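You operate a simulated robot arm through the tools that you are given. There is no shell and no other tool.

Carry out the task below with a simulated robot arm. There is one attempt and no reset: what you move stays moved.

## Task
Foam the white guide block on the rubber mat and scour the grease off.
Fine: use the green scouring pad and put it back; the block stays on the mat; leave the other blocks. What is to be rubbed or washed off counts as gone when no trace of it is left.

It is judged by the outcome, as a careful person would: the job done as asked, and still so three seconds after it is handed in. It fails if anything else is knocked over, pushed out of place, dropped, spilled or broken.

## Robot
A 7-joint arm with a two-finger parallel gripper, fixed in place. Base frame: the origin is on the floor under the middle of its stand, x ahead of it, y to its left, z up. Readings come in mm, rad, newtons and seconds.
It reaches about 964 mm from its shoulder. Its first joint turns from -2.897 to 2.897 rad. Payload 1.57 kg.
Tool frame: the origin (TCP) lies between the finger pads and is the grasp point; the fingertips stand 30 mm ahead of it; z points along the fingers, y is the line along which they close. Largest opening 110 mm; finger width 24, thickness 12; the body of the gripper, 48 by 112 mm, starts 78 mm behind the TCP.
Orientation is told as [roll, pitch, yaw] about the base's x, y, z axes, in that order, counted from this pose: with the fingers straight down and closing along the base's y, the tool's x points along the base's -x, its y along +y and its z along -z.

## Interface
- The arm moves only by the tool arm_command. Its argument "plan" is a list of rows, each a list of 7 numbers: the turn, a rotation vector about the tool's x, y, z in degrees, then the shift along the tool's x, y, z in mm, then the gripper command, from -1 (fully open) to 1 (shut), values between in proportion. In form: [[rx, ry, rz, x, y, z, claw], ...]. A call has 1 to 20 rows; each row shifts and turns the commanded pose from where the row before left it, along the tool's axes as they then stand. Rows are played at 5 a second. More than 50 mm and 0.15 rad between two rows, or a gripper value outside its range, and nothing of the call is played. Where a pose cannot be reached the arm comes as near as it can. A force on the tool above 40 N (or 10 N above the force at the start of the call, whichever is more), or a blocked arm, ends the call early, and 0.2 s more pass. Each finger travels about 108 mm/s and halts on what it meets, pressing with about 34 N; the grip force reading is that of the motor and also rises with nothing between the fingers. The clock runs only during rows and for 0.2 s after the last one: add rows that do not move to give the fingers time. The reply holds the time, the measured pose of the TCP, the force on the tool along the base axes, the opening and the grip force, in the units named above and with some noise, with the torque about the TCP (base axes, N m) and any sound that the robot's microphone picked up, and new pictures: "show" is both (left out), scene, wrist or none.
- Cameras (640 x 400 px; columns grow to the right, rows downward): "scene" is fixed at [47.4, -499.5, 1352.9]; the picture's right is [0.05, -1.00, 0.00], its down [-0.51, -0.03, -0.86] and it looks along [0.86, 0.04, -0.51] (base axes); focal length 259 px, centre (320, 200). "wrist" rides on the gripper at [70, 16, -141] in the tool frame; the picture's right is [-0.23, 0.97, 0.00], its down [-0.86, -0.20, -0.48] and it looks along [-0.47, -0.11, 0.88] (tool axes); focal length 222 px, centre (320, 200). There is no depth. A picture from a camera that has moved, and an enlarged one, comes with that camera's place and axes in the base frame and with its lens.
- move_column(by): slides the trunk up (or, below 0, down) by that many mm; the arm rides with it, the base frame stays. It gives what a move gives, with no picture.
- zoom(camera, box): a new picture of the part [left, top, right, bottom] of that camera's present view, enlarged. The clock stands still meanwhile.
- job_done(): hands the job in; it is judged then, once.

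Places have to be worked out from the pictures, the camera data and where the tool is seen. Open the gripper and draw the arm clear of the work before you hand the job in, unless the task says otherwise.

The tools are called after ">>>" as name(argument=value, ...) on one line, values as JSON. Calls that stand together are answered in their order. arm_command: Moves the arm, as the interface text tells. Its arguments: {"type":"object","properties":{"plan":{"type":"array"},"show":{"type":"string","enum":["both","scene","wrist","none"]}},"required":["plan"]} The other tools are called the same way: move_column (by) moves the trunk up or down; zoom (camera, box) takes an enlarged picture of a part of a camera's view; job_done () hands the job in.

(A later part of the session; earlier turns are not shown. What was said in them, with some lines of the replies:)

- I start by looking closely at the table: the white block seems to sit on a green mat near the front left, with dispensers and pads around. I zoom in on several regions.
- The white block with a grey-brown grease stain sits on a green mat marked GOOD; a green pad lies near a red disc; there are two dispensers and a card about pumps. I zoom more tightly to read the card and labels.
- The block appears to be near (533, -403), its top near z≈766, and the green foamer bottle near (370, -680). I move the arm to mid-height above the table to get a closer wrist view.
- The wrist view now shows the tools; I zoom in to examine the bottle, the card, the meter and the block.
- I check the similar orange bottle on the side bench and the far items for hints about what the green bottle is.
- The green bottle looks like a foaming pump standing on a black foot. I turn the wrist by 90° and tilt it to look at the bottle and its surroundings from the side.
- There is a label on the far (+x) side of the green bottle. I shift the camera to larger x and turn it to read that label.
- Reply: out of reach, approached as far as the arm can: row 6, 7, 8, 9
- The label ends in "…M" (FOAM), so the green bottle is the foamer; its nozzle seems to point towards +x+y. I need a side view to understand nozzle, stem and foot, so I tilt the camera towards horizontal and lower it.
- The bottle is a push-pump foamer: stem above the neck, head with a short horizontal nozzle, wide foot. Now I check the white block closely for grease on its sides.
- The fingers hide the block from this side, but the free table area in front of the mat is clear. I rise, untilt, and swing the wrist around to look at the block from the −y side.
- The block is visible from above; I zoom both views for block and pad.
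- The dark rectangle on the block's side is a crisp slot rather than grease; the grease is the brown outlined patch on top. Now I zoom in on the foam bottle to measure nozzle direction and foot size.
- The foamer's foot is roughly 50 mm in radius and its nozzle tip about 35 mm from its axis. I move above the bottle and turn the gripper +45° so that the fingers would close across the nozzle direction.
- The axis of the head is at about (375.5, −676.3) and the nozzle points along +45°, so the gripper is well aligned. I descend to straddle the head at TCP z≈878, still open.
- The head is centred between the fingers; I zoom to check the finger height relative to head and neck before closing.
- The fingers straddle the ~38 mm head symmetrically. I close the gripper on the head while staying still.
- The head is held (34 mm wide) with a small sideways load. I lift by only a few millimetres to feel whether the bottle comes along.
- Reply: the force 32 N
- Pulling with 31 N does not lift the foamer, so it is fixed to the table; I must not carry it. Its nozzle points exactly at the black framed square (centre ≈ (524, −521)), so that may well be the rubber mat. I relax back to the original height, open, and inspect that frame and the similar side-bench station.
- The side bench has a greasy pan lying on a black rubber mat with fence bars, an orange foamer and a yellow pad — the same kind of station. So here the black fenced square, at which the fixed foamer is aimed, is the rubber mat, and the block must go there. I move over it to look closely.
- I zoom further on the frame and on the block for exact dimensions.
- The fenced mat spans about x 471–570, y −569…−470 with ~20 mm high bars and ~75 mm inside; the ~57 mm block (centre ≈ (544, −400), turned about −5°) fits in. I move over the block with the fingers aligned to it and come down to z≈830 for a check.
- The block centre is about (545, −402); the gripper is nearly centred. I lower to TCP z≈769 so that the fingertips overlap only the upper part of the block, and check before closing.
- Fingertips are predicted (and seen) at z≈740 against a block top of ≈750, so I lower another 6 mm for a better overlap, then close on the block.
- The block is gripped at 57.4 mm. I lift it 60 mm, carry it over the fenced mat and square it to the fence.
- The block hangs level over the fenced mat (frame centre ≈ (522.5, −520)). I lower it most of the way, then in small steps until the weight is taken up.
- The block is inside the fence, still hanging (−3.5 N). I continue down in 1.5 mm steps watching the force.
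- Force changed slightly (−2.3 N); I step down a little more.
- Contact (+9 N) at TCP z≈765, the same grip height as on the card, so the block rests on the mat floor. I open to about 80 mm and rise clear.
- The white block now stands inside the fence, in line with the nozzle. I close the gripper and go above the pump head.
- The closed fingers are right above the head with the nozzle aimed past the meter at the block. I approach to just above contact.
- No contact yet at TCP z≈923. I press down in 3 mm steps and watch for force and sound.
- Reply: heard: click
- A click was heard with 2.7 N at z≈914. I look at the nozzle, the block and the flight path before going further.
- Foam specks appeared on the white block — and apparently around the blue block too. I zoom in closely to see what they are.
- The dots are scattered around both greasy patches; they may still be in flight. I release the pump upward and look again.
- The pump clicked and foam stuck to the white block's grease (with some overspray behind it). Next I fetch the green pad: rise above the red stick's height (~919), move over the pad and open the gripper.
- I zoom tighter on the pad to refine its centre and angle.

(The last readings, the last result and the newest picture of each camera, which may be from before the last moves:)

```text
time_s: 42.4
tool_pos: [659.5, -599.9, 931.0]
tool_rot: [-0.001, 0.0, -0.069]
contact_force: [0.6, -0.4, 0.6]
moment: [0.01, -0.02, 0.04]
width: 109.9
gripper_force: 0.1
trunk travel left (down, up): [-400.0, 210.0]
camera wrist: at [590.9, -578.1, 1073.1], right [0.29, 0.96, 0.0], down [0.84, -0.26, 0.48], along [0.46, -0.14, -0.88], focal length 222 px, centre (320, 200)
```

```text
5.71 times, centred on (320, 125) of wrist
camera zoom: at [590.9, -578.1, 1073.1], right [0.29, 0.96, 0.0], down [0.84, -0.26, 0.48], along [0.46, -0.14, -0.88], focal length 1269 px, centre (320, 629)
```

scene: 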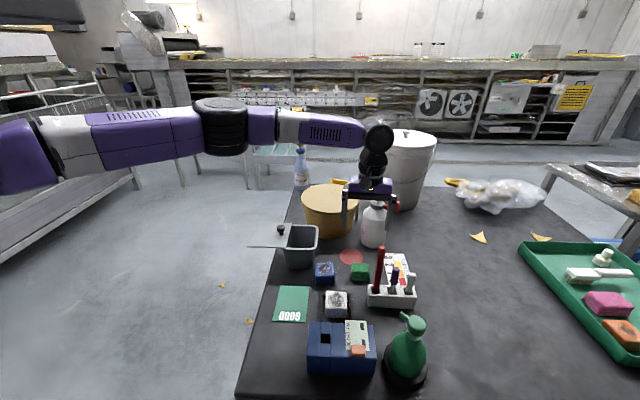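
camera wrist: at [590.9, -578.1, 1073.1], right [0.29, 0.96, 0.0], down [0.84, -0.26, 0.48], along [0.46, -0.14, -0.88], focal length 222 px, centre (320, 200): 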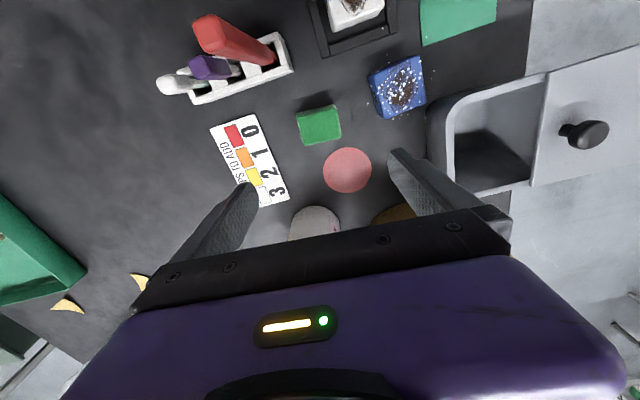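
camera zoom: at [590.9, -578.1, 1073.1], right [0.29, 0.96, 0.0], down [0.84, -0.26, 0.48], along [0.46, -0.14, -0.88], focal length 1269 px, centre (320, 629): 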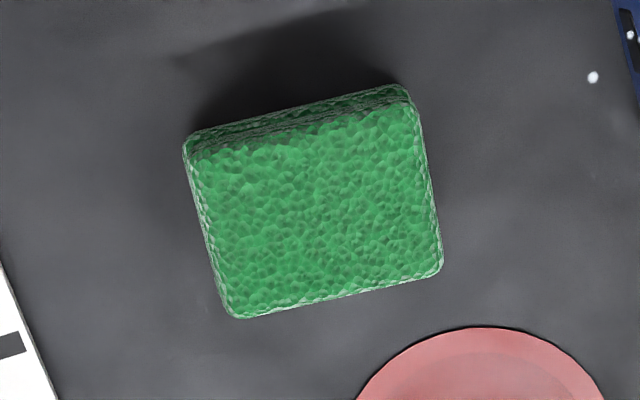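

Pad centre ≈ (653.5, −596.5), turned ≈ −4°, top ≈ z 741. I descend to TCP z≈790 around it and check alignment.

>>> arm_command(plan=[[0, 0, 0, 6.2, 3.0, 20, -0.7], [0, 0, 0, 0, 0, 40, -0.6], [0, 0, 0, 0, 0, 40, -0.6], [0, 0, 0, 0, 0, 40, -0.6], [0, 0, 0, 0, 0, 0, -0.6]], show="both")

>>> zoom(camera="wrist", box=[230, 80, 410, 230])

>>> zoom(camera="scene", box=[320, 220, 410, 300])

```text
time_s: 43.6
tool_pos: [653.2, -597.0, 791.0]
tool_rot: [-0.002, -0.001, -0.07]
contact_force: [-0.4, -0.6, 0.1]
moment: [-0.02, -0.03, 0.02]
width: 88.0
gripper_force: 0.0
trunk travel left (down, up): [-400.0, 210.0]
camera wrist: at [585.4, -575.5, 932.6], right [0.29, 0.96, 0.0], down [0.84, -0.26, 0.48], along [0.46, -0.14, -0.88], focal length 222 px, centre (320, 200)
```

scene: 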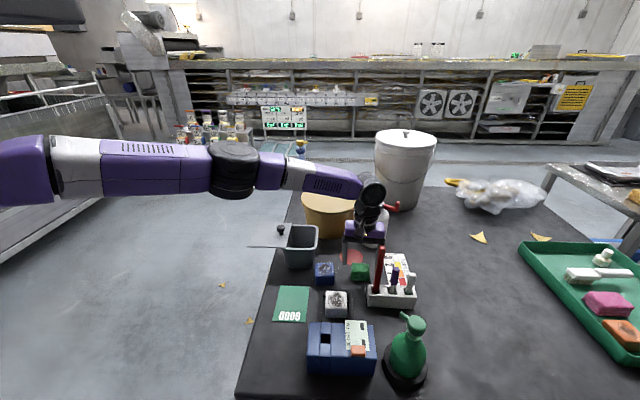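
wrist: 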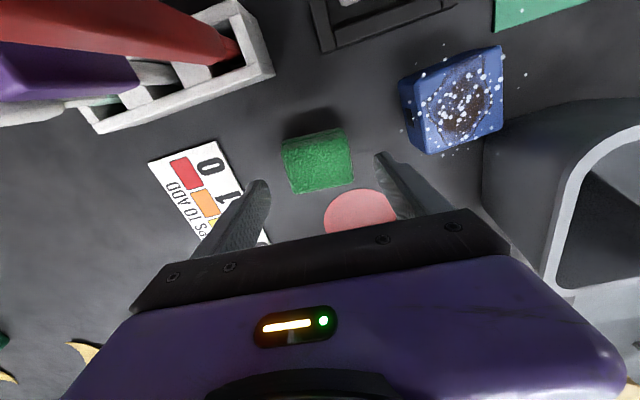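

```text
2.67 times, centred on (320, 155) of wrist
camera zoom: at [585.4, -575.5, 932.6], right [0.29, 0.96, 0.0], down [0.84, -0.26, 0.48], along [0.46, -0.14, -0.88], focal length 592 px, centre (320, 320)
```

zoom: 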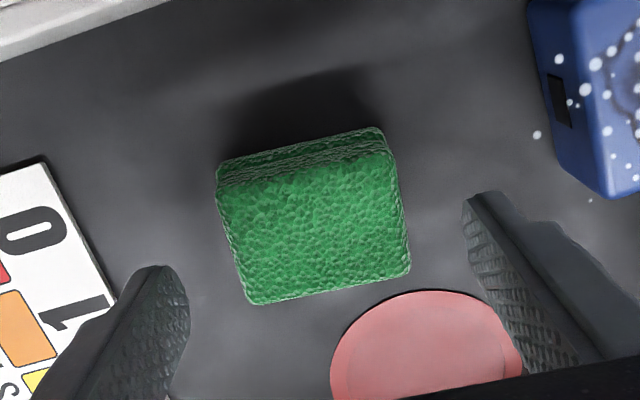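

```text
5.00 times, centred on (365, 260) of scene
camera zoom: at [47.4, -499.5, 1352.9], right [0.05, -1.0, 0.0], down [-0.51, -0.03, -0.86], along [0.86, 0.04, -0.51], focal length 1295 px, centre (95, -100)
```

zoom: 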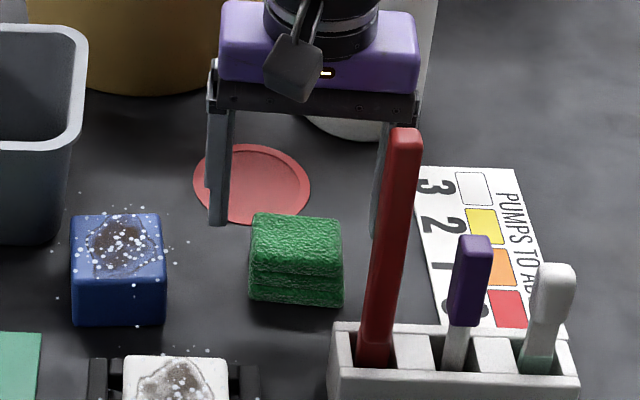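

The pad is centred between the fingers at about (652.5, −597). I lower to TCP z≈752 and close on it.

>>> arm_command(plan=[[0, 0, 0, 0, 0, 20, -0.6], [0, 0, 0, 0, 0, 14, -0.6], [0, 0, 0, 0, 0, 5, -0.6], [0, 0, 0, 0, 0, 0, -0.2], [0, 0, 0, 0, 0, 0, 0.3], [0, 0, 0, 0, 0, 0, 1], [0, 0, 0, 0, 0, 0, 1]], show="both")

>>> zoom(camera="wrist", box=[230, 80, 410, 230])

>>> zoom(camera="scene", box=[330, 230, 400, 300])

```text
time_s: 45.2
tool_pos: [651.7, -594.9, 753.8]
tool_rot: [0.0, 0.0, -0.071]
contact_force: [0.8, -0.2, 0.0]
moment: [0.04, -0.02, -0.04]
width: 59.3
gripper_force: 34.4
trunk travel left (down, up): [-400.0, 210.0]
camera wrist: at [583.8, -573.5, 894.8], right [0.29, 0.96, 0.0], down [0.84, -0.26, 0.48], along [0.46, -0.14, -0.88], focal length 222 px, centre (320, 200)
```

scene: 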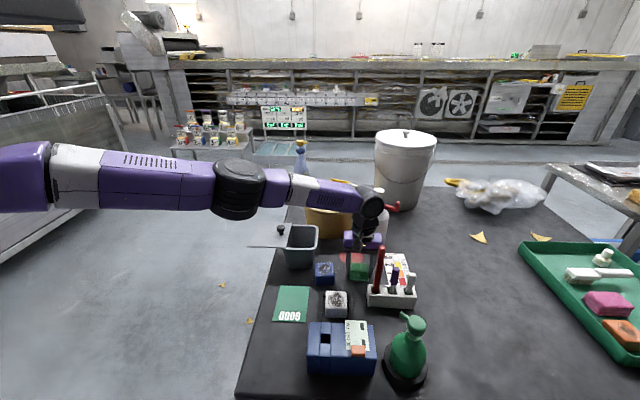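
wrist: 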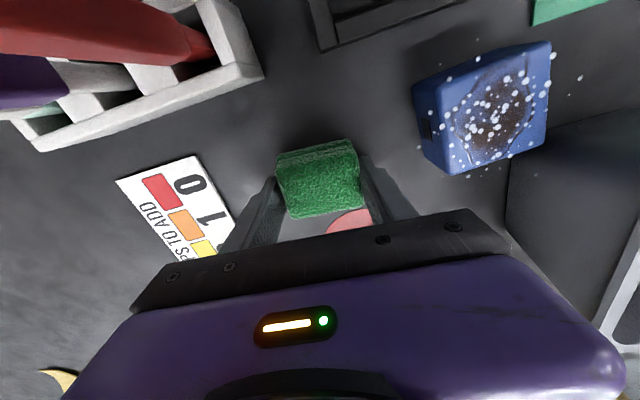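

```text
2.67 times, centred on (320, 155) of wrist
camera zoom: at [583.8, -573.5, 894.8], right [0.29, 0.96, 0.0], down [0.84, -0.26, 0.48], along [0.46, -0.14, -0.88], focal length 592 px, centre (320, 320)
```

zoom: 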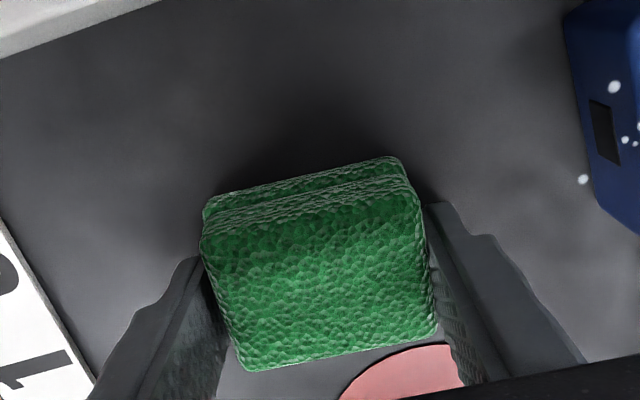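

```text
5.71 times, centred on (365, 265) of scene
camera zoom: at [47.4, -499.5, 1352.9], right [0.05, -1.0, 0.0], down [-0.51, -0.03, -0.86], along [0.86, 0.04, -0.51], focal length 1480 px, centre (63, -171)
```

zoom: 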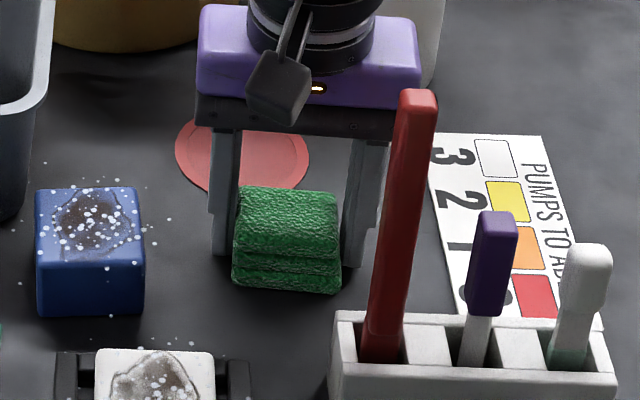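

The pad is held (59.3 mm wide). I lift it gently straight up to see that all layers come along.

>>> arm_command(plan=[[0, 0, 0, 0, 0, -6, 1], [0, 0, 0, 0, 0, -14, 1], [0, 0, 0, 0, 0, -30, 1], [0, 0, 0, 0, 0, 0, 1]], show="none")

>>> zoom(camera="scene", box=[330, 220, 400, 290])

```text
time_s: 46.2
tool_pos: [652.2, -596.3, 803.6]
tool_rot: [-0.002, 0.001, -0.07]
contact_force: [0.4, -0.3, -0.7]
moment: [-0.01, 0.03, -0.02]
width: 59.2
gripper_force: 34.2
trunk travel left (down, up): [-400.0, 210.0]
```

```text
5.71 times, centred on (365, 255) of scene
camera zoom: at [47.4, -499.5, 1352.9], right [0.05, -1.0, 0.0], down [-0.51, -0.03, -0.86], along [0.86, 0.04, -0.51], focal length 1480 px, centre (63, -114)
```

zoom: 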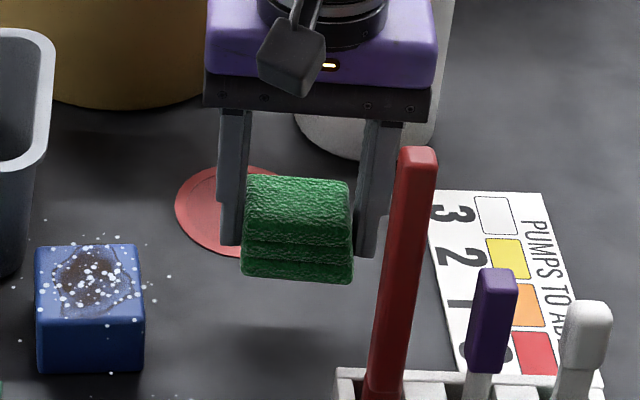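

The whole pad lifts as one piece. I raise it, move first in +y then −x to keep clear of the red stick, ending above the white block with yaw 0.

>>> arm_command(plan=[[0, 0, 0, 0, 0, -25, 1], [0, 0, 0, 0, 0, -25, 1], [0, 0, -4, 0, 0, 0, 1], [0, 0, 0, 0, 37.5, 0, 1], [0, 0, 0, 0, 37.5, 0, 1], [0, 0, 0, 44, 0, 0, 1], [0, 0, 0, 44, 0, 0, 1], [0, 0, 0, 44, 0, 0, 1], [0, 0, 0, 0, 0, 0, 1]], show="both")

>>> zoom(camera="scene", box=[290, 230, 390, 330])

```text
time_s: 48.2
tool_pos: [518.9, -521.1, 853.0]
tool_rot: [0.001, 0.001, 0.0]
contact_force: [-0.2, -0.7, -1.0]
moment: [0.0, 0.02, 0.0]
width: 59.4
gripper_force: 33.4
trunk travel left (down, up): [-400.0, 210.0]
camera wrist: at [451.1, -503.9, 994.1], right [0.23, 0.97, 0.0], down [0.86, -0.2, 0.48], along [0.47, -0.11, -0.88], focal length 222 px, centre (320, 200)
```

scene: 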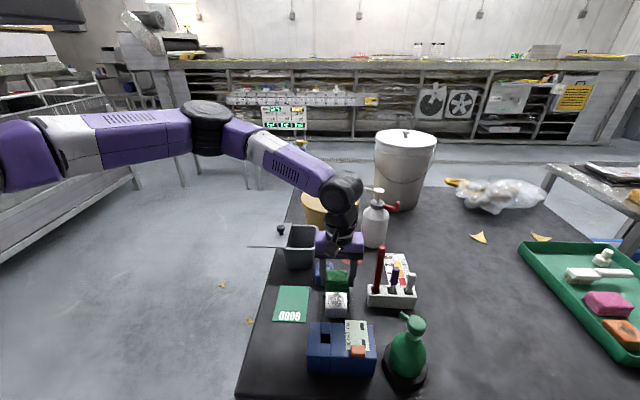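
wrist: 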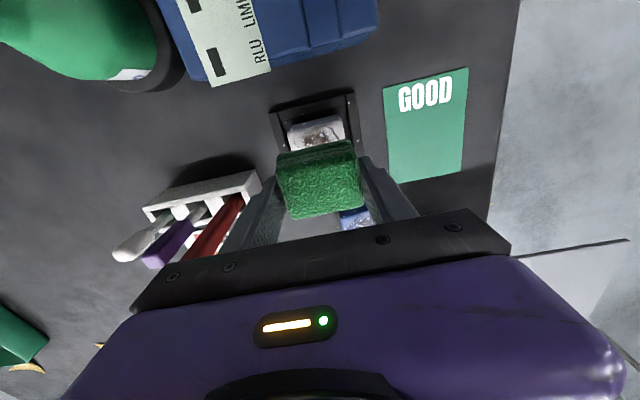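

```text
4.00 times, centred on (340, 280) of scene
camera zoom: at [47.4, -499.5, 1352.9], right [0.05, -1.0, 0.0], down [-0.51, -0.03, -0.86], along [0.86, 0.04, -0.51], focal length 1036 px, centre (240, -120)
```

zoom: 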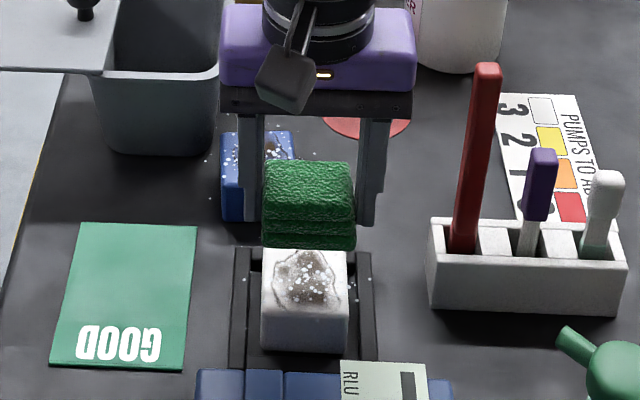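

The pad is above the white block. I lower to TCP z≈800 and then creep down in small steps until I feel contact.

>>> arm_command(plan=[[0, 0, 0, -1, 0, 20, 1], [0, 0, 0, 0, 0, 20, 1], [0, 0, 0, 0, 0, 12, 1], [0, 0, 0, 0, 0, 2, 1], [0, 0, 0, 0, 0, 2, 1]], show="none")

>>> arm_command(plan=[[0, 0, 0, 0, 0, 2, 1], [0, 0, 0, 0, 0, 0, 1]], show="none")

```text
time_s: 49.4
tool_pos: [521.4, -521.2, 799.8]
tool_rot: [0.0, 0.0, -0.001]
contact_force: [0.1, 6.0, 17.3]
moment: [0.26, 0.11, -0.04]
width: 59.3
gripper_force: 33.6
trunk travel left (down, up): [-400.0, 210.0]
```

```text
time_s: 49.9
tool_pos: [522.2, -523.3, 799.7]
tool_rot: [-0.004, -0.003, 0.001]
contact_force: [-1.9, 6.6, 18.0]
moment: [0.28, 0.17, -0.03]
width: 59.3
gripper_force: 34.0
trunk travel left (down, up): [-400.0, 210.0]
stopped in row 2: the force on the tool passed its limit at 42 N (the readings are from after the stop); the commanded pose is now the measured one
```

Contact at TCP z≈800; the force got high, so I back off about a millimetre and start gentle fore-and-aft strokes, checking forces.

>>> arm_command(plan=[[0, 0, 0, 0, 0, -1, 1], [0, 0, 0, 5, 0, 0, 1], [0, 0, 0, 5, 0, 0, 1], [0, 0, 0, -5, 0, 0, 1], [0, 0, 0, -5, 0, 0, 1], [0, 0, 0, -5, 0, 0, 1], [0, 0, 0, -5, 0, 0, 1], [0, 0, 0, 5, 0, 0, 1], [0, 0, 0, 5, 0, 0, 1]], show="both")

>>> zoom(camera="scene", box=[290, 240, 390, 330])

```text
time_s: 51.9
tool_pos: [523.4, -523.6, 800.3]
tool_rot: [-0.002, -0.004, 0.003]
contact_force: [7.3, 0.1, 15.3]
moment: [0.04, -0.07, 0.01]
width: 59.1
gripper_force: 34.1
trunk travel left (down, up): [-400.0, 210.0]
camera wrist: at [454.2, -505.6, 940.0], right [0.23, 0.97, 0.0], down [0.85, -0.2, 0.48], along [0.47, -0.11, -0.88], focal length 222 px, centre (320, 200)
```

scene: 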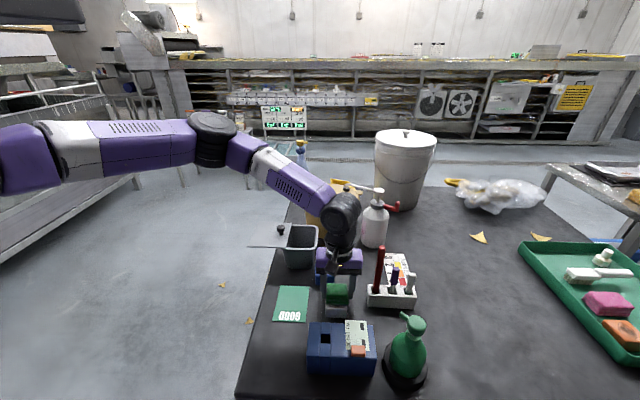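
wrist: 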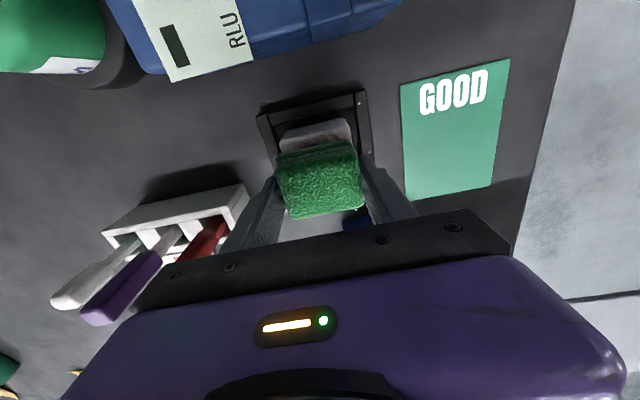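

```text
4.44 times, centred on (340, 285) of scene
camera zoom: at [47.4, -499.5, 1352.9], right [0.05, -1.0, 0.0], down [-0.51, -0.03, -0.86], along [0.86, 0.04, -0.51], focal length 1151 px, centre (231, -178)
```

zoom: 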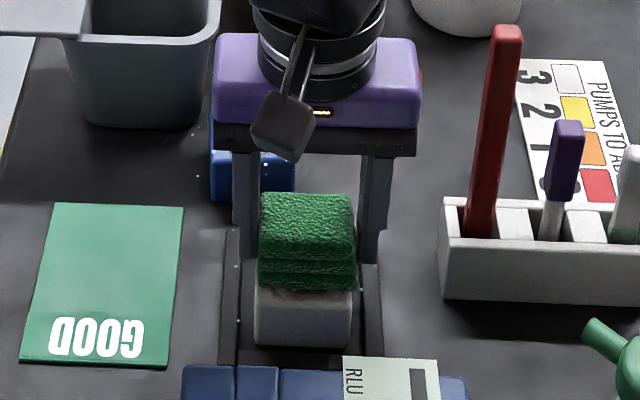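

Strokes run smoothly with ~15 N. I lift the pad briefly to check the effect on the grease.

>>> arm_command(plan=[[0, 0, 0, 0, 0, -15, 1], [0, 0, 0, -30, 0, -35, 1], [0, 0, 0, -40, 0, 0, 1], [0, 0, 0, 0, 0, 0, 1]], show="none")

>>> zoom(camera="scene", box=[310, 250, 370, 320])

>>> zoom(camera="wrist", box=[240, 40, 420, 200])

```text
time_s: 52.9
tool_pos: [592.9, -521.6, 849.6]
tool_rot: [-0.003, 0.001, 0.002]
contact_force: [-0.4, 0.0, -1.3]
moment: [0.01, 0.03, 0.0]
width: 59.0
gripper_force: 34.2
trunk travel left (down, up): [-400.0, 210.0]
```

```text
5.71 times, centred on (340, 285) of scene
camera zoom: at [47.4, -499.5, 1352.9], right [0.05, -1.0, 0.0], down [-0.51, -0.03, -0.86], along [0.86, 0.04, -0.51], focal length 1480 px, centre (206, -286)
```

zoom: 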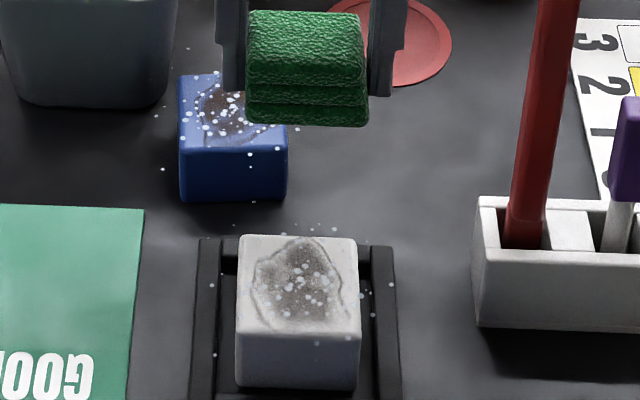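

```text
2.50 times, centred on (330, 120) of wrist
camera zoom: at [523.5, -505.6, 990.3], right [0.23, 0.97, 0.0], down [0.86, -0.2, 0.48], along [0.47, -0.11, -0.88], focal length 555 px, centre (295, 400)
```

zoom: 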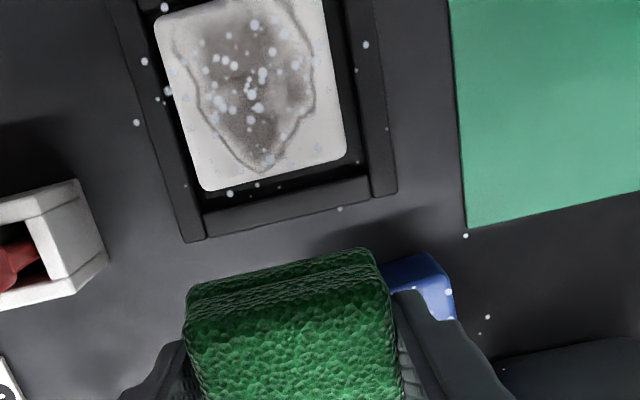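

The patch looks smeared and greyer but is still there; more scouring with fuller coverage is needed. I go back down and run long fore-and-aft strokes.

>>> arm_command(plan=[[0, 0, 0, 40, 0, 0, 1], [0, 0, 0, 30, 0, 35, 1], [0, 0, 0, 0, 0, 10, 1], [0, 0, 0, 0, 0, 5, 1], [0, 0, 0, 7, 0, 0, 1], [0, 0, 0, 7, 0, 0, 1], [0, 0, 0, -7, 0, 0, 1], [0, 0, 0, -7, 0, 0, 1], [0, 0, 0, -7, 0, 0, 1], [0, 0, 0, -7, 0, 0, 1], [0, 0, 0, 7, 0, 0, 1], [0, 0, 0, 7, 0, 0, 1], [0, 0, 0, 7, 0, 0, 1], [0, 0, 0, 7, 0, 0, 1], [0, 0, 0, -7, 0, 0, 1], [0, 0, 0, -7, 0, 0, 1], [0, 0, 0, -7, 0, 0, 1], [0, 0, 0, -7, 0, 0, 1], [0, 0, 0, 7, 0, 0, 1], [0, 0, 0, 7, 0, 0, 1]], show="none")

```text
time_s: 57.1
tool_pos: [523.3, -523.1, 800.4]
tool_rot: [-0.002, -0.002, 0.002]
contact_force: [4.9, 1.1, 11.3]
moment: [0.07, -0.08, 0.0]
width: 59.4
gripper_force: 33.5
trunk travel left (down, up): [-400.0, 210.0]
```

Force stays around 11–15 N. I add sideways and circular strokes to reach the edges of the patch.

>>> arm_command(plan=[[0, 0, 0, 0, 6, 0, 1], [0, 0, 0, 7, 0, 0, 1], [0, 0, 0, 7, 0, 0, 1], [0, 0, 0, -7, 0, 0, 1], [0, 0, 0, -7, 0, 0, 1], [0, 0, 0, -7, 0, 0, 1], [0, 0, 0, -7, 0, 0, 1], [0, 0, 0, 0, -6, 0, 1], [0, 0, 0, 0, -6, 0, 1], [0, 0, 0, 7, 0, 0, 1], [0, 0, 0, 7, 0, 0, 1], [0, 0, 0, 7, 0, 0, 1], [0, 0, 0, 7, 0, 0, 1], [0, 0, 0, 0, 6, 0, 1], [0, 0, 0, 0, 6, 0, 1], [0, 0, 0, -7, 0, 0, 1], [0, 0, 0, -7, 0, 0, 1], [0, 0, 0, 0, -6, 0, 1], [0, 0, 0, 0, -6, 0, 1], [0, 0, 0, 0, 6, 0, 1]], show="none")

>>> arm_command(plan=[[0, 0, 0, 0, 0, -15, 1], [0, 0, 0, -30, 0, -35, 1], [0, 0, 0, -40, 0, 0, 1], [0, 0, 0, 0, 0, 0, 1]], show="none")

>>> zoom(camera="scene", box=[310, 250, 370, 320])

>>> zoom(camera="wrist", box=[240, 20, 420, 180])

```text
time_s: 61.3
tool_pos: [522.1, -524.4, 798.3]
tool_rot: [-0.003, -0.002, -0.001]
contact_force: [0.3, -3.6, 6.3]
moment: [0.06, -0.03, -0.05]
width: 59.0
gripper_force: 34.0
trunk travel left (down, up): [-400.0, 210.0]
```

```text
time_s: 62.3
tool_pos: [593.6, -521.2, 849.4]
tool_rot: [-0.002, 0.0, -0.001]
contact_force: [0.0, 1.0, 0.2]
moment: [-0.01, -0.01, 0.0]
width: 58.7
gripper_force: 34.3
trunk travel left (down, up): [-400.0, 210.0]
```

```text
5.71 times, centred on (340, 285) of scene
camera zoom: at [47.4, -499.5, 1352.9], right [0.05, -1.0, 0.0], down [-0.51, -0.03, -0.86], along [0.86, 0.04, -0.51], focal length 1480 px, centre (206, -286)
```

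zoom: 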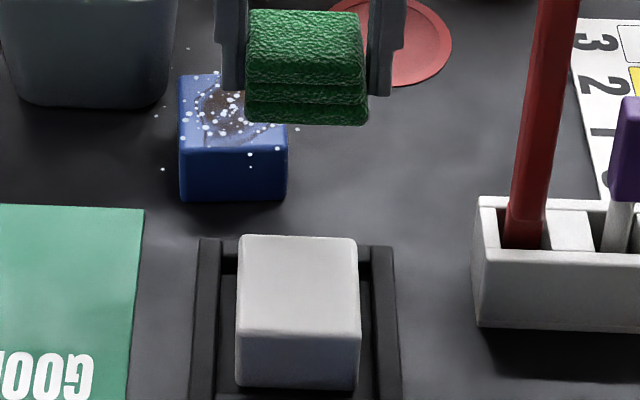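

```text
2.50 times, centred on (330, 100) of wrist
camera zoom: at [523.8, -505.3, 990.4], right [0.23, 0.97, 0.0], down [0.85, -0.2, 0.48], along [0.47, -0.11, -0.88], focal length 555 px, centre (295, 450)
```

zoom: 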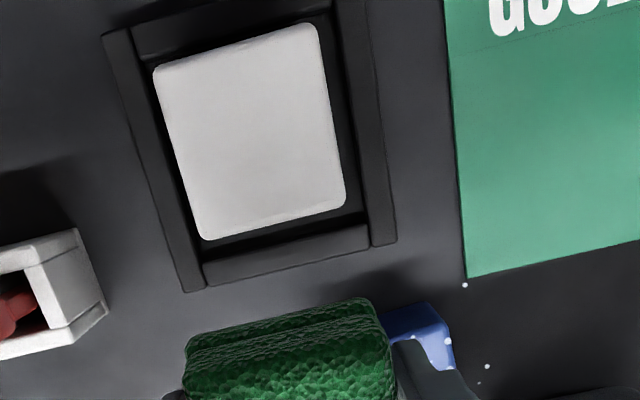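

The white block is now spotless. I return the pad: back over its original spot the same way (x first, then −y), turn to −4°, and stop above for a check.

>>> arm_command(plan=[[0, 0, 0, -29.5, 0, 0, 1], [0, 0, 0, -29.5, 0, 0, 1], [0, 0, 0, 0, -37.6, 0, 1], [0, 0, 0, 0, -37.6, 0, 1], [0, 0, 4, 0, 0, 0, 1], [0, 0, 0, 0, 0, 25, 1], [0, 0, 0, 0, 0, 20, 1], [0, 0, 0, 0, 0, 0, 1]], show="both")

>>> zoom(camera="wrist", box=[230, 80, 410, 230])

>>> zoom(camera="scene", box=[330, 220, 400, 290])

```text
time_s: 64.1
tool_pos: [649.6, -596.9, 802.7]
tool_rot: [-0.001, -0.001, -0.069]
contact_force: [-0.4, 0.2, -0.2]
moment: [0.01, -0.04, 0.0]
width: 59.0
gripper_force: 33.7
trunk travel left (down, up): [-400.0, 210.0]
camera wrist: at [583.1, -575.8, 944.3], right [0.29, 0.96, 0.0], down [0.84, -0.26, 0.48], along [0.46, -0.14, -0.88], focal length 222 px, centre (320, 200)
```

scene: 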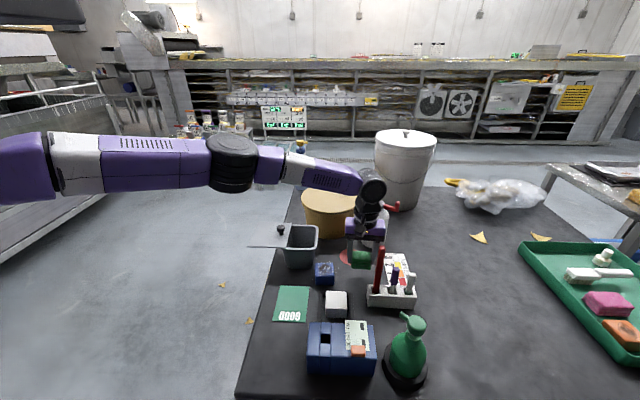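
wrist: 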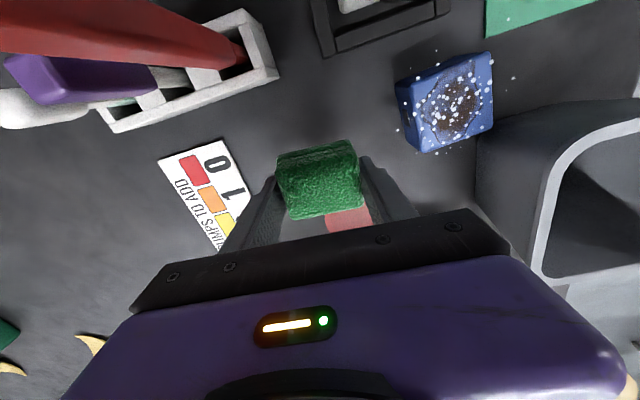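

```text
2.67 times, centred on (320, 155) of wrist
camera zoom: at [583.1, -575.8, 944.3], right [0.29, 0.96, 0.0], down [0.84, -0.26, 0.48], along [0.46, -0.14, -0.88], focal length 592 px, centre (320, 320)
```

zoom: 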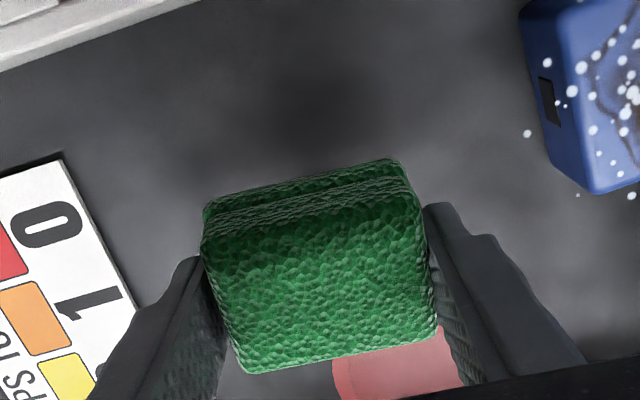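

```text
5.71 times, centred on (365, 255) of scene
camera zoom: at [47.4, -499.5, 1352.9], right [0.05, -1.0, 0.0], down [-0.51, -0.03, -0.86], along [0.86, 0.04, -0.51], focal length 1480 px, centre (63, -114)
```

zoom: 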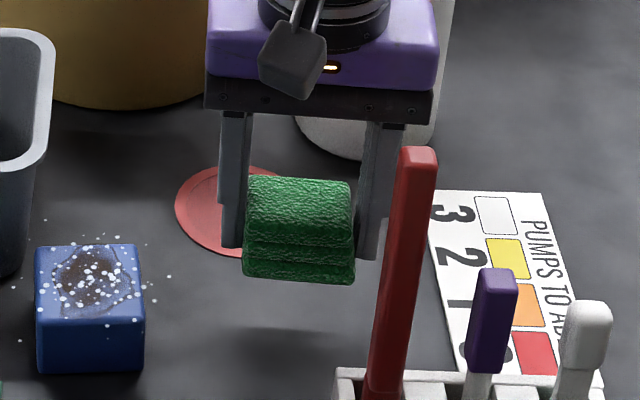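

The pad hangs at the same place as right after I first lifted it (within ~1–2 mm). I lower it to just above the table, then creep until contact.

>>> arm_command(plan=[[0, 0, 0, -1, 0.6, 20, 1], [0, 0, 0, 0, 0, 15, 1], [0, 0, 0, 0, 0, 9, 1], [0, 0, 0, 0, 0, 2, 1], [0, 0, 0, 0, 0, 0, 1]], show="none")

>>> arm_command(plan=[[0, 0, 0, 0, 0, 1.5, 1], [0, 0, 0, 0, 0, 0, 1]], show="none")

```text
time_s: 65.3
tool_pos: [651.8, -597.1, 757.9]
tool_rot: [-0.001, -0.001, -0.069]
contact_force: [-0.7, -1.0, -0.9]
moment: [0.02, 0.01, -0.02]
width: 58.9
gripper_force: 34.0
trunk travel left (down, up): [-400.0, 210.0]
```

```text
time_s: 65.9
tool_pos: [651.6, -597.4, 757.0]
tool_rot: [-0.002, 0.001, -0.07]
contact_force: [0.1, 0.7, 0.0]
moment: [0.02, 0.0, -0.01]
width: 58.9
gripper_force: 34.3
trunk travel left (down, up): [-400.0, 210.0]
```

No firm contact yet at z≈757; I continue in 1 mm steps.

>>> arm_command(plan=[[0, 0, 0, 0, 0, 1, 1], [0, 0, 0, 0, 0, 0, 1]], show="none")

>>> arm_command(plan=[[0, 0, 0, 0, 0, 1, 1], [0, 0, 0, 0, 0, 0, 1]], show="none")

```text
time_s: 66.5
tool_pos: [651.7, -596.6, 754.6]
tool_rot: [-0.003, -0.001, -0.068]
contact_force: [-0.3, 0.1, -0.7]
moment: [-0.01, -0.01, 0.01]
width: 58.9
gripper_force: 34.2
trunk travel left (down, up): [-400.0, 210.0]
```

```text
time_s: 67.1
tool_pos: [651.4, -597.1, 755.5]
tool_rot: [-0.001, -0.002, -0.07]
contact_force: [0.1, 0.1, 0.5]
moment: [-0.03, -0.05, -0.02]
width: 59.3
gripper_force: 34.7
trunk travel left (down, up): [-400.0, 210.0]
```

>>> arm_command(plan=[[0, 0, 0, 0, 0, 1, 1], [0, 0, 0, 0, 0, 0, 1]], show="none")

>>> zoom(camera="scene", box=[330, 230, 400, 300])

```text
time_s: 67.7
tool_pos: [651.4, -595.8, 753.9]
tool_rot: [-0.003, 0.0, -0.07]
contact_force: [0.0, 0.4, -0.2]
moment: [-0.02, -0.02, 0.0]
width: 58.9
gripper_force: 33.7
trunk travel left (down, up): [-400.0, 210.0]
```

```text
5.71 times, centred on (365, 265) of scene
camera zoom: at [47.4, -499.5, 1352.9], right [0.05, -1.0, 0.0], down [-0.51, -0.03, -0.86], along [0.86, 0.04, -0.51], focal length 1480 px, centre (63, -171)
```

zoom: 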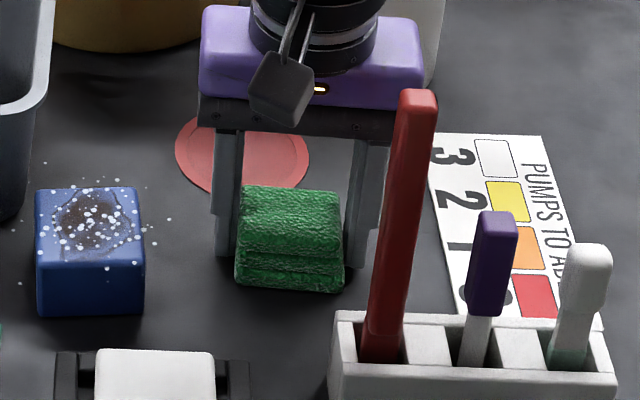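

The pad is about 1.5 mm off towards −y compared with the original picture; I correct by that small amount and go down the last millimetre.

>>> arm_command(plan=[[0, 0, 0, -0.8, 1.4, 0, 1], [0, 0, 0, 0, 0, 1, 1], [0, 0, 0, 0, 0, 0, 1]], show="none")

>>> zoom(camera="scene", box=[330, 230, 400, 300])

```text
time_s: 68.5
tool_pos: [652.6, -596.1, 752.2]
tool_rot: [-0.004, -0.002, -0.069]
contact_force: [-1.2, -0.1, 3.7]
moment: [0.14, 0.0, 0.04]
width: 59.1
gripper_force: 34.5
trunk travel left (down, up): [-400.0, 210.0]
```

```text
5.71 times, centred on (365, 265) of scene
camera zoom: at [47.4, -499.5, 1352.9], right [0.05, -1.0, 0.0], down [-0.51, -0.03, -0.86], along [0.86, 0.04, -0.51], focal length 1480 px, centre (63, -171)
```

zoom: 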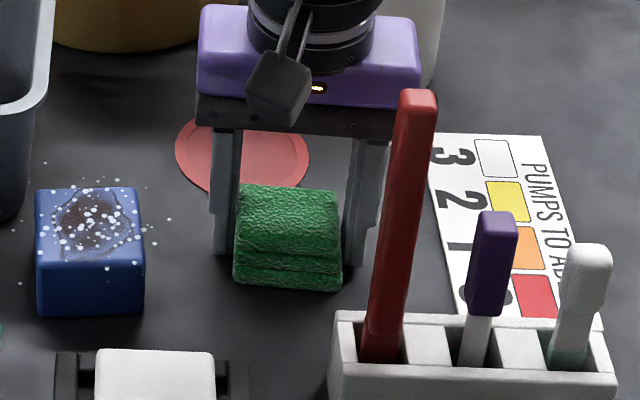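

Contact (3.7 N) and the picture matches the original placement. I open the gripper, rise straight up and clear the area.

>>> arm_command(plan=[[0, 0, 0, 0, 0, 0, 0.0], [0, 0, 0, 0, 0, 0, -0.3], [0, 0, 0, 0, 0, 0, -0.6], [0, 0, 0, 0, 0, 0, -0.6], [0, 0, 0, 0, 0, -15, -0.6], [0, 0, 0, 0, 0, -35, -0.6], [0, 0, 0, 0, 0, -45, -1], [0, 0, 0, 0, 0, -45, -1], [0, 0, 0, 0, 0, -45, -1]], show="both")

>>> zoom(camera="scene", box=[280, 240, 420, 330])

>>> zoom(camera="wrist", box=[270, 0, 450, 170])

```text
time_s: 70.5
tool_pos: [654.3, -595.3, 937.9]
tool_rot: [0.001, 0.001, -0.069]
contact_force: [0.6, 0.3, 0.4]
moment: [0.0, 0.04, 0.02]
width: 110.2
gripper_force: 0.1
trunk travel left (down, up): [-400.0, 210.0]
camera wrist: at [585.3, -573.8, 1078.6], right [0.29, 0.96, 0.0], down [0.84, -0.26, 0.48], along [0.46, -0.14, -0.88], focal length 222 px, centre (320, 200)
```

scene: 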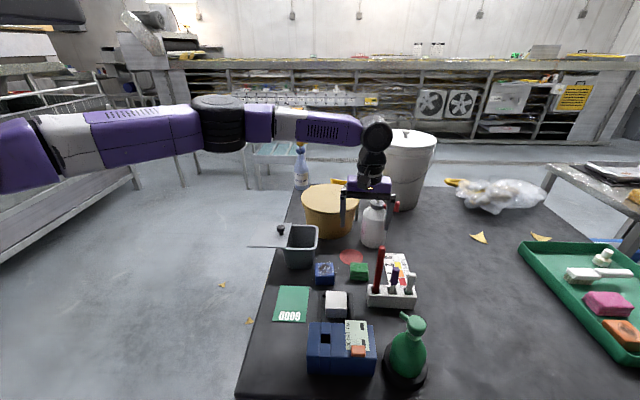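
wrist: 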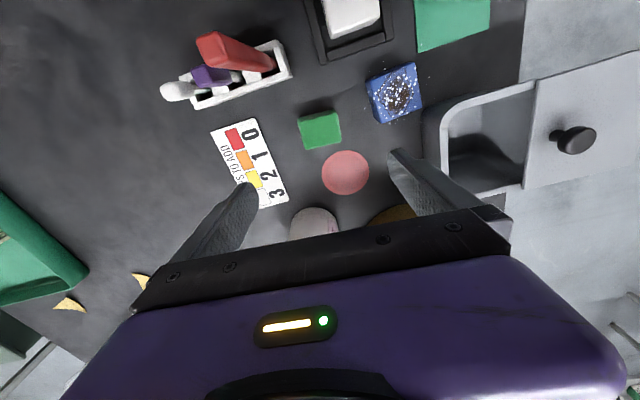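

```text
4.44 times, centred on (350, 285) of scene
camera zoom: at [47.4, -499.5, 1352.9], right [0.05, -1.0, 0.0], down [-0.51, -0.03, -0.86], along [0.86, 0.04, -0.51], focal length 1151 px, centre (187, -178)
```

zoom: 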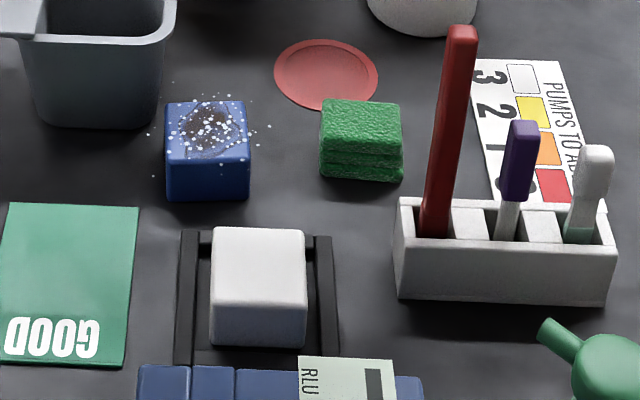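

```text
2.35 times, centred on (360, 85) of wrist
camera zoom: at [585.3, -573.8, 1078.6], right [0.29, 0.96, 0.0], down [0.84, -0.26, 0.48], along [0.46, -0.14, -0.88], focal length 523 px, centre (226, 471)
```

zoom: 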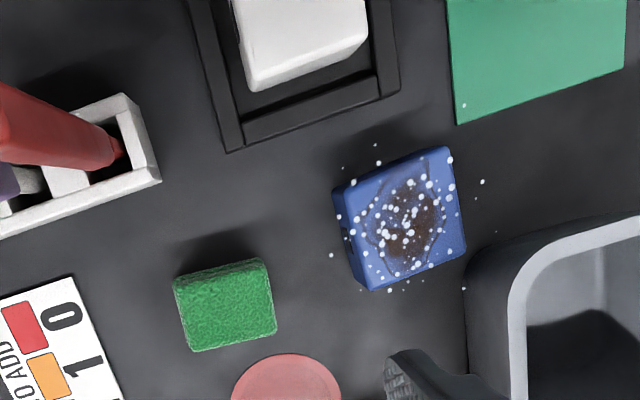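

The pad is back and the white block's top is clean. Before handing in, I look at the block's other faces (+y and +x sides) from another angle while moving away.

>>> arm_command(plan=[[0, 0, 0, 0, 0, -40, -1], [0, 0, 0, 29.1, 31.1, 0, -1], [0, 0, 0, 29.1, 31.1, 0, -1], [0, 0, 0, 29.1, 31.1, 0, -1], [0, 0, 0, 29.1, 31.1, 0, -1], [0, 0, 0, 29.1, 31.1, 0, -1], [0, 0, 8.4, 0, 0, 0, -1], [0, 0, 8.4, 0, 0, 0, -1], [0, 0, 8.4, 0, 0, 0, -1], [0, 0, 8.4, 0, 0, 0, -1], [0, 0, 8.4, 0, 0, 0, -1], [0, 0, 8.4, 0, 0, 0, -1], [0, 0, 8.4, 0, 0, 0, -1], [0, 0, 8.4, 0, 0, 0, -1], [0, 0, 8.4, 0, 0, 0, -1], [0, 0, 8.4, 0, 0, 0, -1], [0, -8, 0, 0, 0, 0, -1], [0, -8, 0, 0, 0, 0, -1], [0, -8, 0, 0, 0, 0, -1], [0, 0, 0, 0, 0, 0, -1]], show="both")

>>> zoom(camera="wrist", box=[220, 40, 420, 220])

```text
time_s: 74.7
tool_pos: [518.5, -429.4, 977.2]
tool_rot: [0.0, -0.422, -1.536]
contact_force: [0.5, -1.0, 0.2]
moment: [-0.02, 0.01, 0.0]
width: 109.9
gripper_force: 0.0
trunk travel left (down, up): [-400.0, 210.0]
camera wrist: at [530.8, -307.7, 1077.1], right [0.98, -0.17, 0.09], down [-0.18, -0.59, 0.79], along [-0.08, -0.79, -0.61], focal length 222 px, centre (320, 200)
```

scene: 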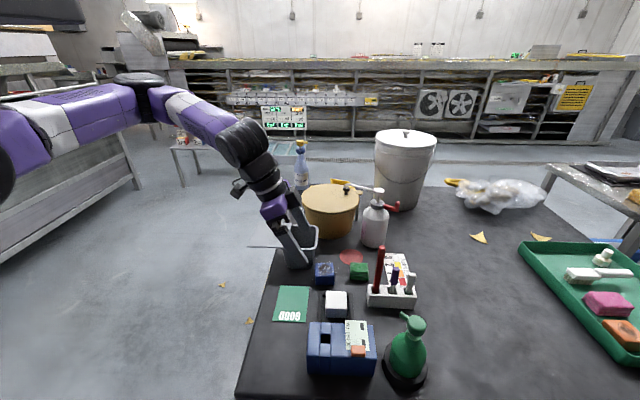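
wrist: 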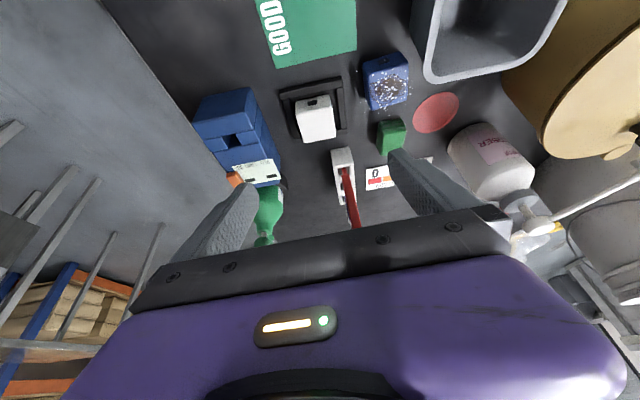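

```text
2.22 times, centred on (320, 130) of wrist
camera zoom: at [530.8, -307.7, 1077.1], right [0.98, -0.17, 0.09], down [-0.18, -0.59, 0.79], along [-0.08, -0.79, -0.61], focal length 494 px, centre (320, 356)
```

zoom: 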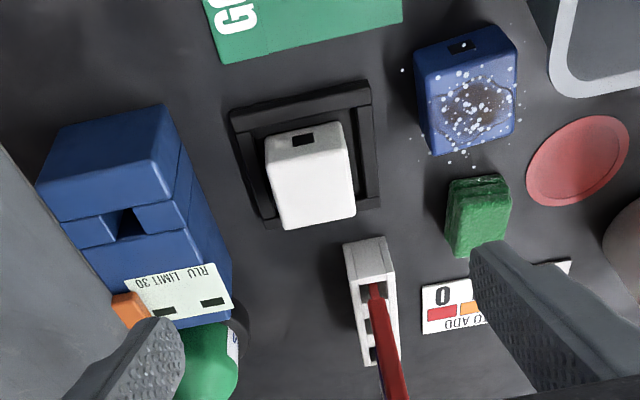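

I zoom in tightly on the block for any residual trace.

>>> zoom(camera="wrist", box=[280, 75, 350, 150])

>>> zoom(camera="scene", box=[315, 280, 360, 325])

>>> zoom(camera="scene", box=[260, 240, 440, 395])

```text
5.33 times, centred on (315, 112) of wrist
camera zoom: at [530.8, -307.7, 1077.1], right [0.98, -0.17, 0.09], down [-0.18, -0.59, 0.79], along [-0.08, -0.79, -0.61], focal length 1185 px, centre (347, 667)
```

zoom: 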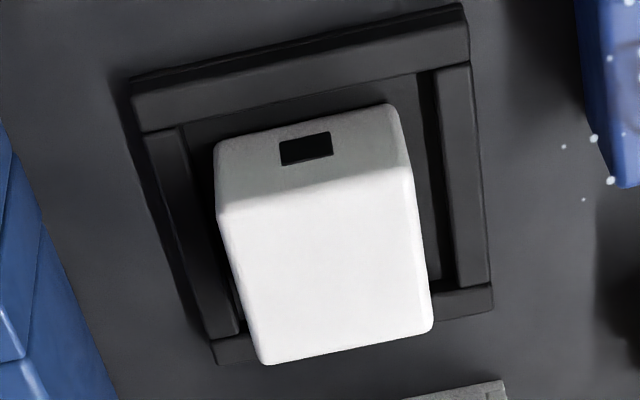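

```text
8.89 times, centred on (338, 302) of scene
camera zoom: at [47.4, -499.5, 1352.9], right [0.05, -1.0, 0.0], down [-0.51, -0.03, -0.86], along [0.86, 0.04, -0.51], focal length 2303 px, centre (164, -711)
```

zoom: 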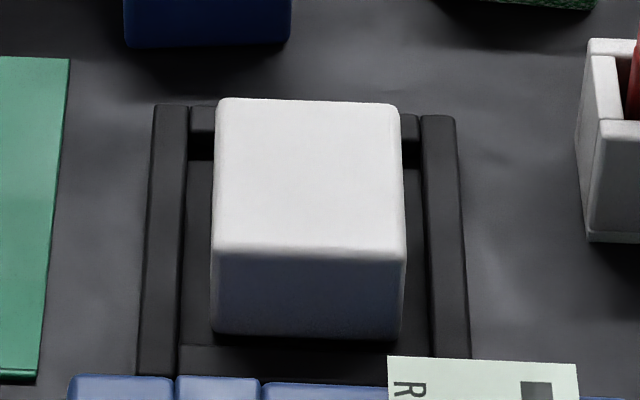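

```text
2.58 times, centred on (350, 318) of scene
camera zoom: at [47.4, -499.5, 1352.9], right [0.05, -1.0, 0.0], down [-0.51, -0.03, -0.86], along [0.86, 0.04, -0.51], focal length 668 px, centre (243, -103)
```

zoom: 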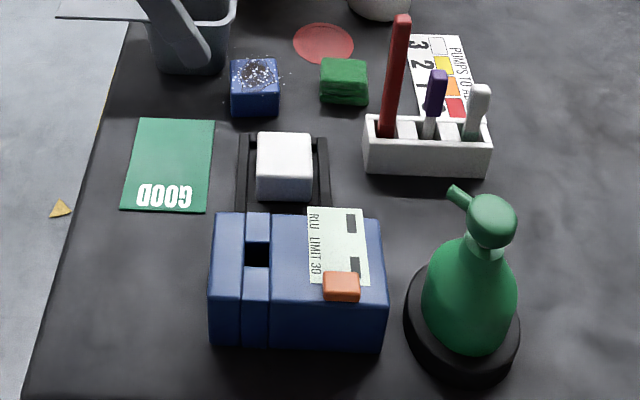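

The white block is spotless on all visible faces and sits inside the fence; pad, bottle, meter and stand are where they were. I withdraw the open gripper up and back, clear of the work.

>>> arm_command(plan=[[0, 8, 0, 0, 0, -10, -1], [0, 8, 0, 0, 0, -10, -1], [0, 8, 0, 0, 0, -10, -1], [0, 0, -8.4, 0, 0, -10, -1], [0, 0, -8.4, 0, 0, -10, -1], [0, 0, -8.4, 0, 0, -10, -1], [0, 0, -8.4, 0, 0, -10, -1], [0, 0, -8.4, 0, 0, 0, -1], [0, 0, -8.4, 0, 0, 0, -1], [0, 0, -8.4, 0, 0, 0, -1], [0, 0, -8.4, 0, 0, 0, -1], [0, 0, -8.4, 0, 0, 0, -1], [0, 0, -8.4, 0, 0, 0, -1], [0, 0, -4, 24, 16, -36, -1], [0, 0, 0, 24, 16, -36, -1], [0, 0, 0, 24, 16, -36, -1], [0, 0, 0, 24, 16, -36, -1], [0, 0, 0, 24, 16, -36, -1], [0, 0, 0, 24, 16, -20, -1], [0, 0, 0, 0, 0, 0, -1]], show="both")

>>> zoom(camera="scene", box=[240, 160, 440, 400])

```text
time_s: 78.9
tool_pos: [372.5, -324.5, 1246.3]
tool_rot: [-0.001, 0.001, -0.001]
contact_force: [-0.4, -0.3, -0.3]
moment: [-0.01, 0.02, -0.01]
width: 110.2
gripper_force: 0.0
trunk travel left (down, up): [-400.0, 210.0]
camera wrist: at [304.4, -306.9, 1387.0], right [0.23, 0.97, 0.0], down [0.85, -0.2, 0.48], along [0.47, -0.11, -0.88], focal length 222 px, centre (320, 200)
```

scene: 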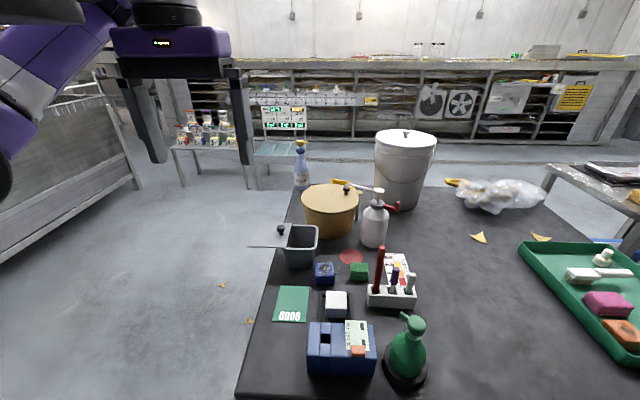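
wrist: 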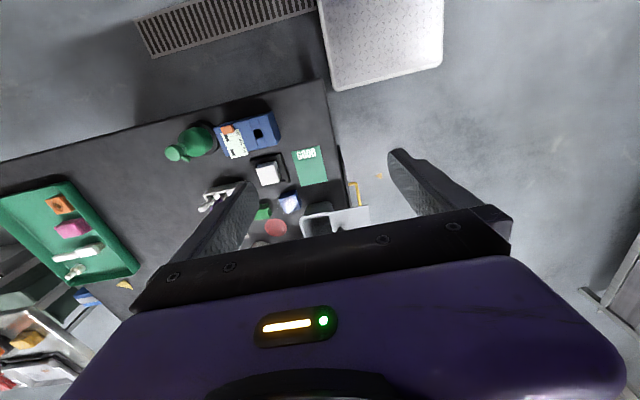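

```text
1.67 times, centred on (340, 280) of scene
camera zoom: at [47.4, -499.5, 1352.9], right [0.05, -1.0, 0.0], down [-0.51, -0.03, -0.86], along [0.86, 0.04, -0.51], focal length 432 px, centre (287, 67)
```

zoom: 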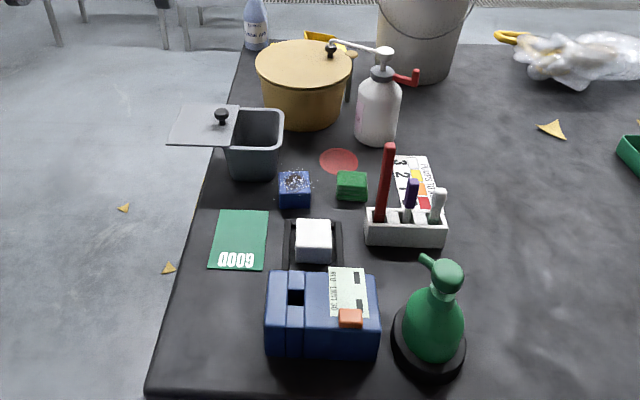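

The white block is clean and rests on the fenced rubber mat. The pad is back in its place, the other objects are undisturbed, and the arm is clear with the gripper open. I hand the job in.

>>> job_done()

```text
The job is handed in.
```

I foamed and scoured the white guide block, and no grease is left on the faces I could check. The green pad is back in its spot to within about 2 mm. The job is handed in and I haven't seen a verdict.

- **Which mat:** the block started on the green "GOOD" card, not on a mat. I took the black square with raised edges to be the rubber mat, because the foam bottle is fixed to the table and its nozzle points at that square. I moved the block there, cleaned it there and left it there. If you meant the green card, the block is in the wrong place.
- **Overspray:** one press of the foamer also put foam specks on the blue block and a few beside it. I didn't wipe them, because scouring the blue block would have taken its grease off too. It has not been touched or moved.
- **Foam bottle:** I first gripped the bottle by its head and pulled with about 31 N to see if it lifted. It didn't, so I let go. It looks undisturbed.

Everything else looks where it was, and the arm is clear with the gripper open.
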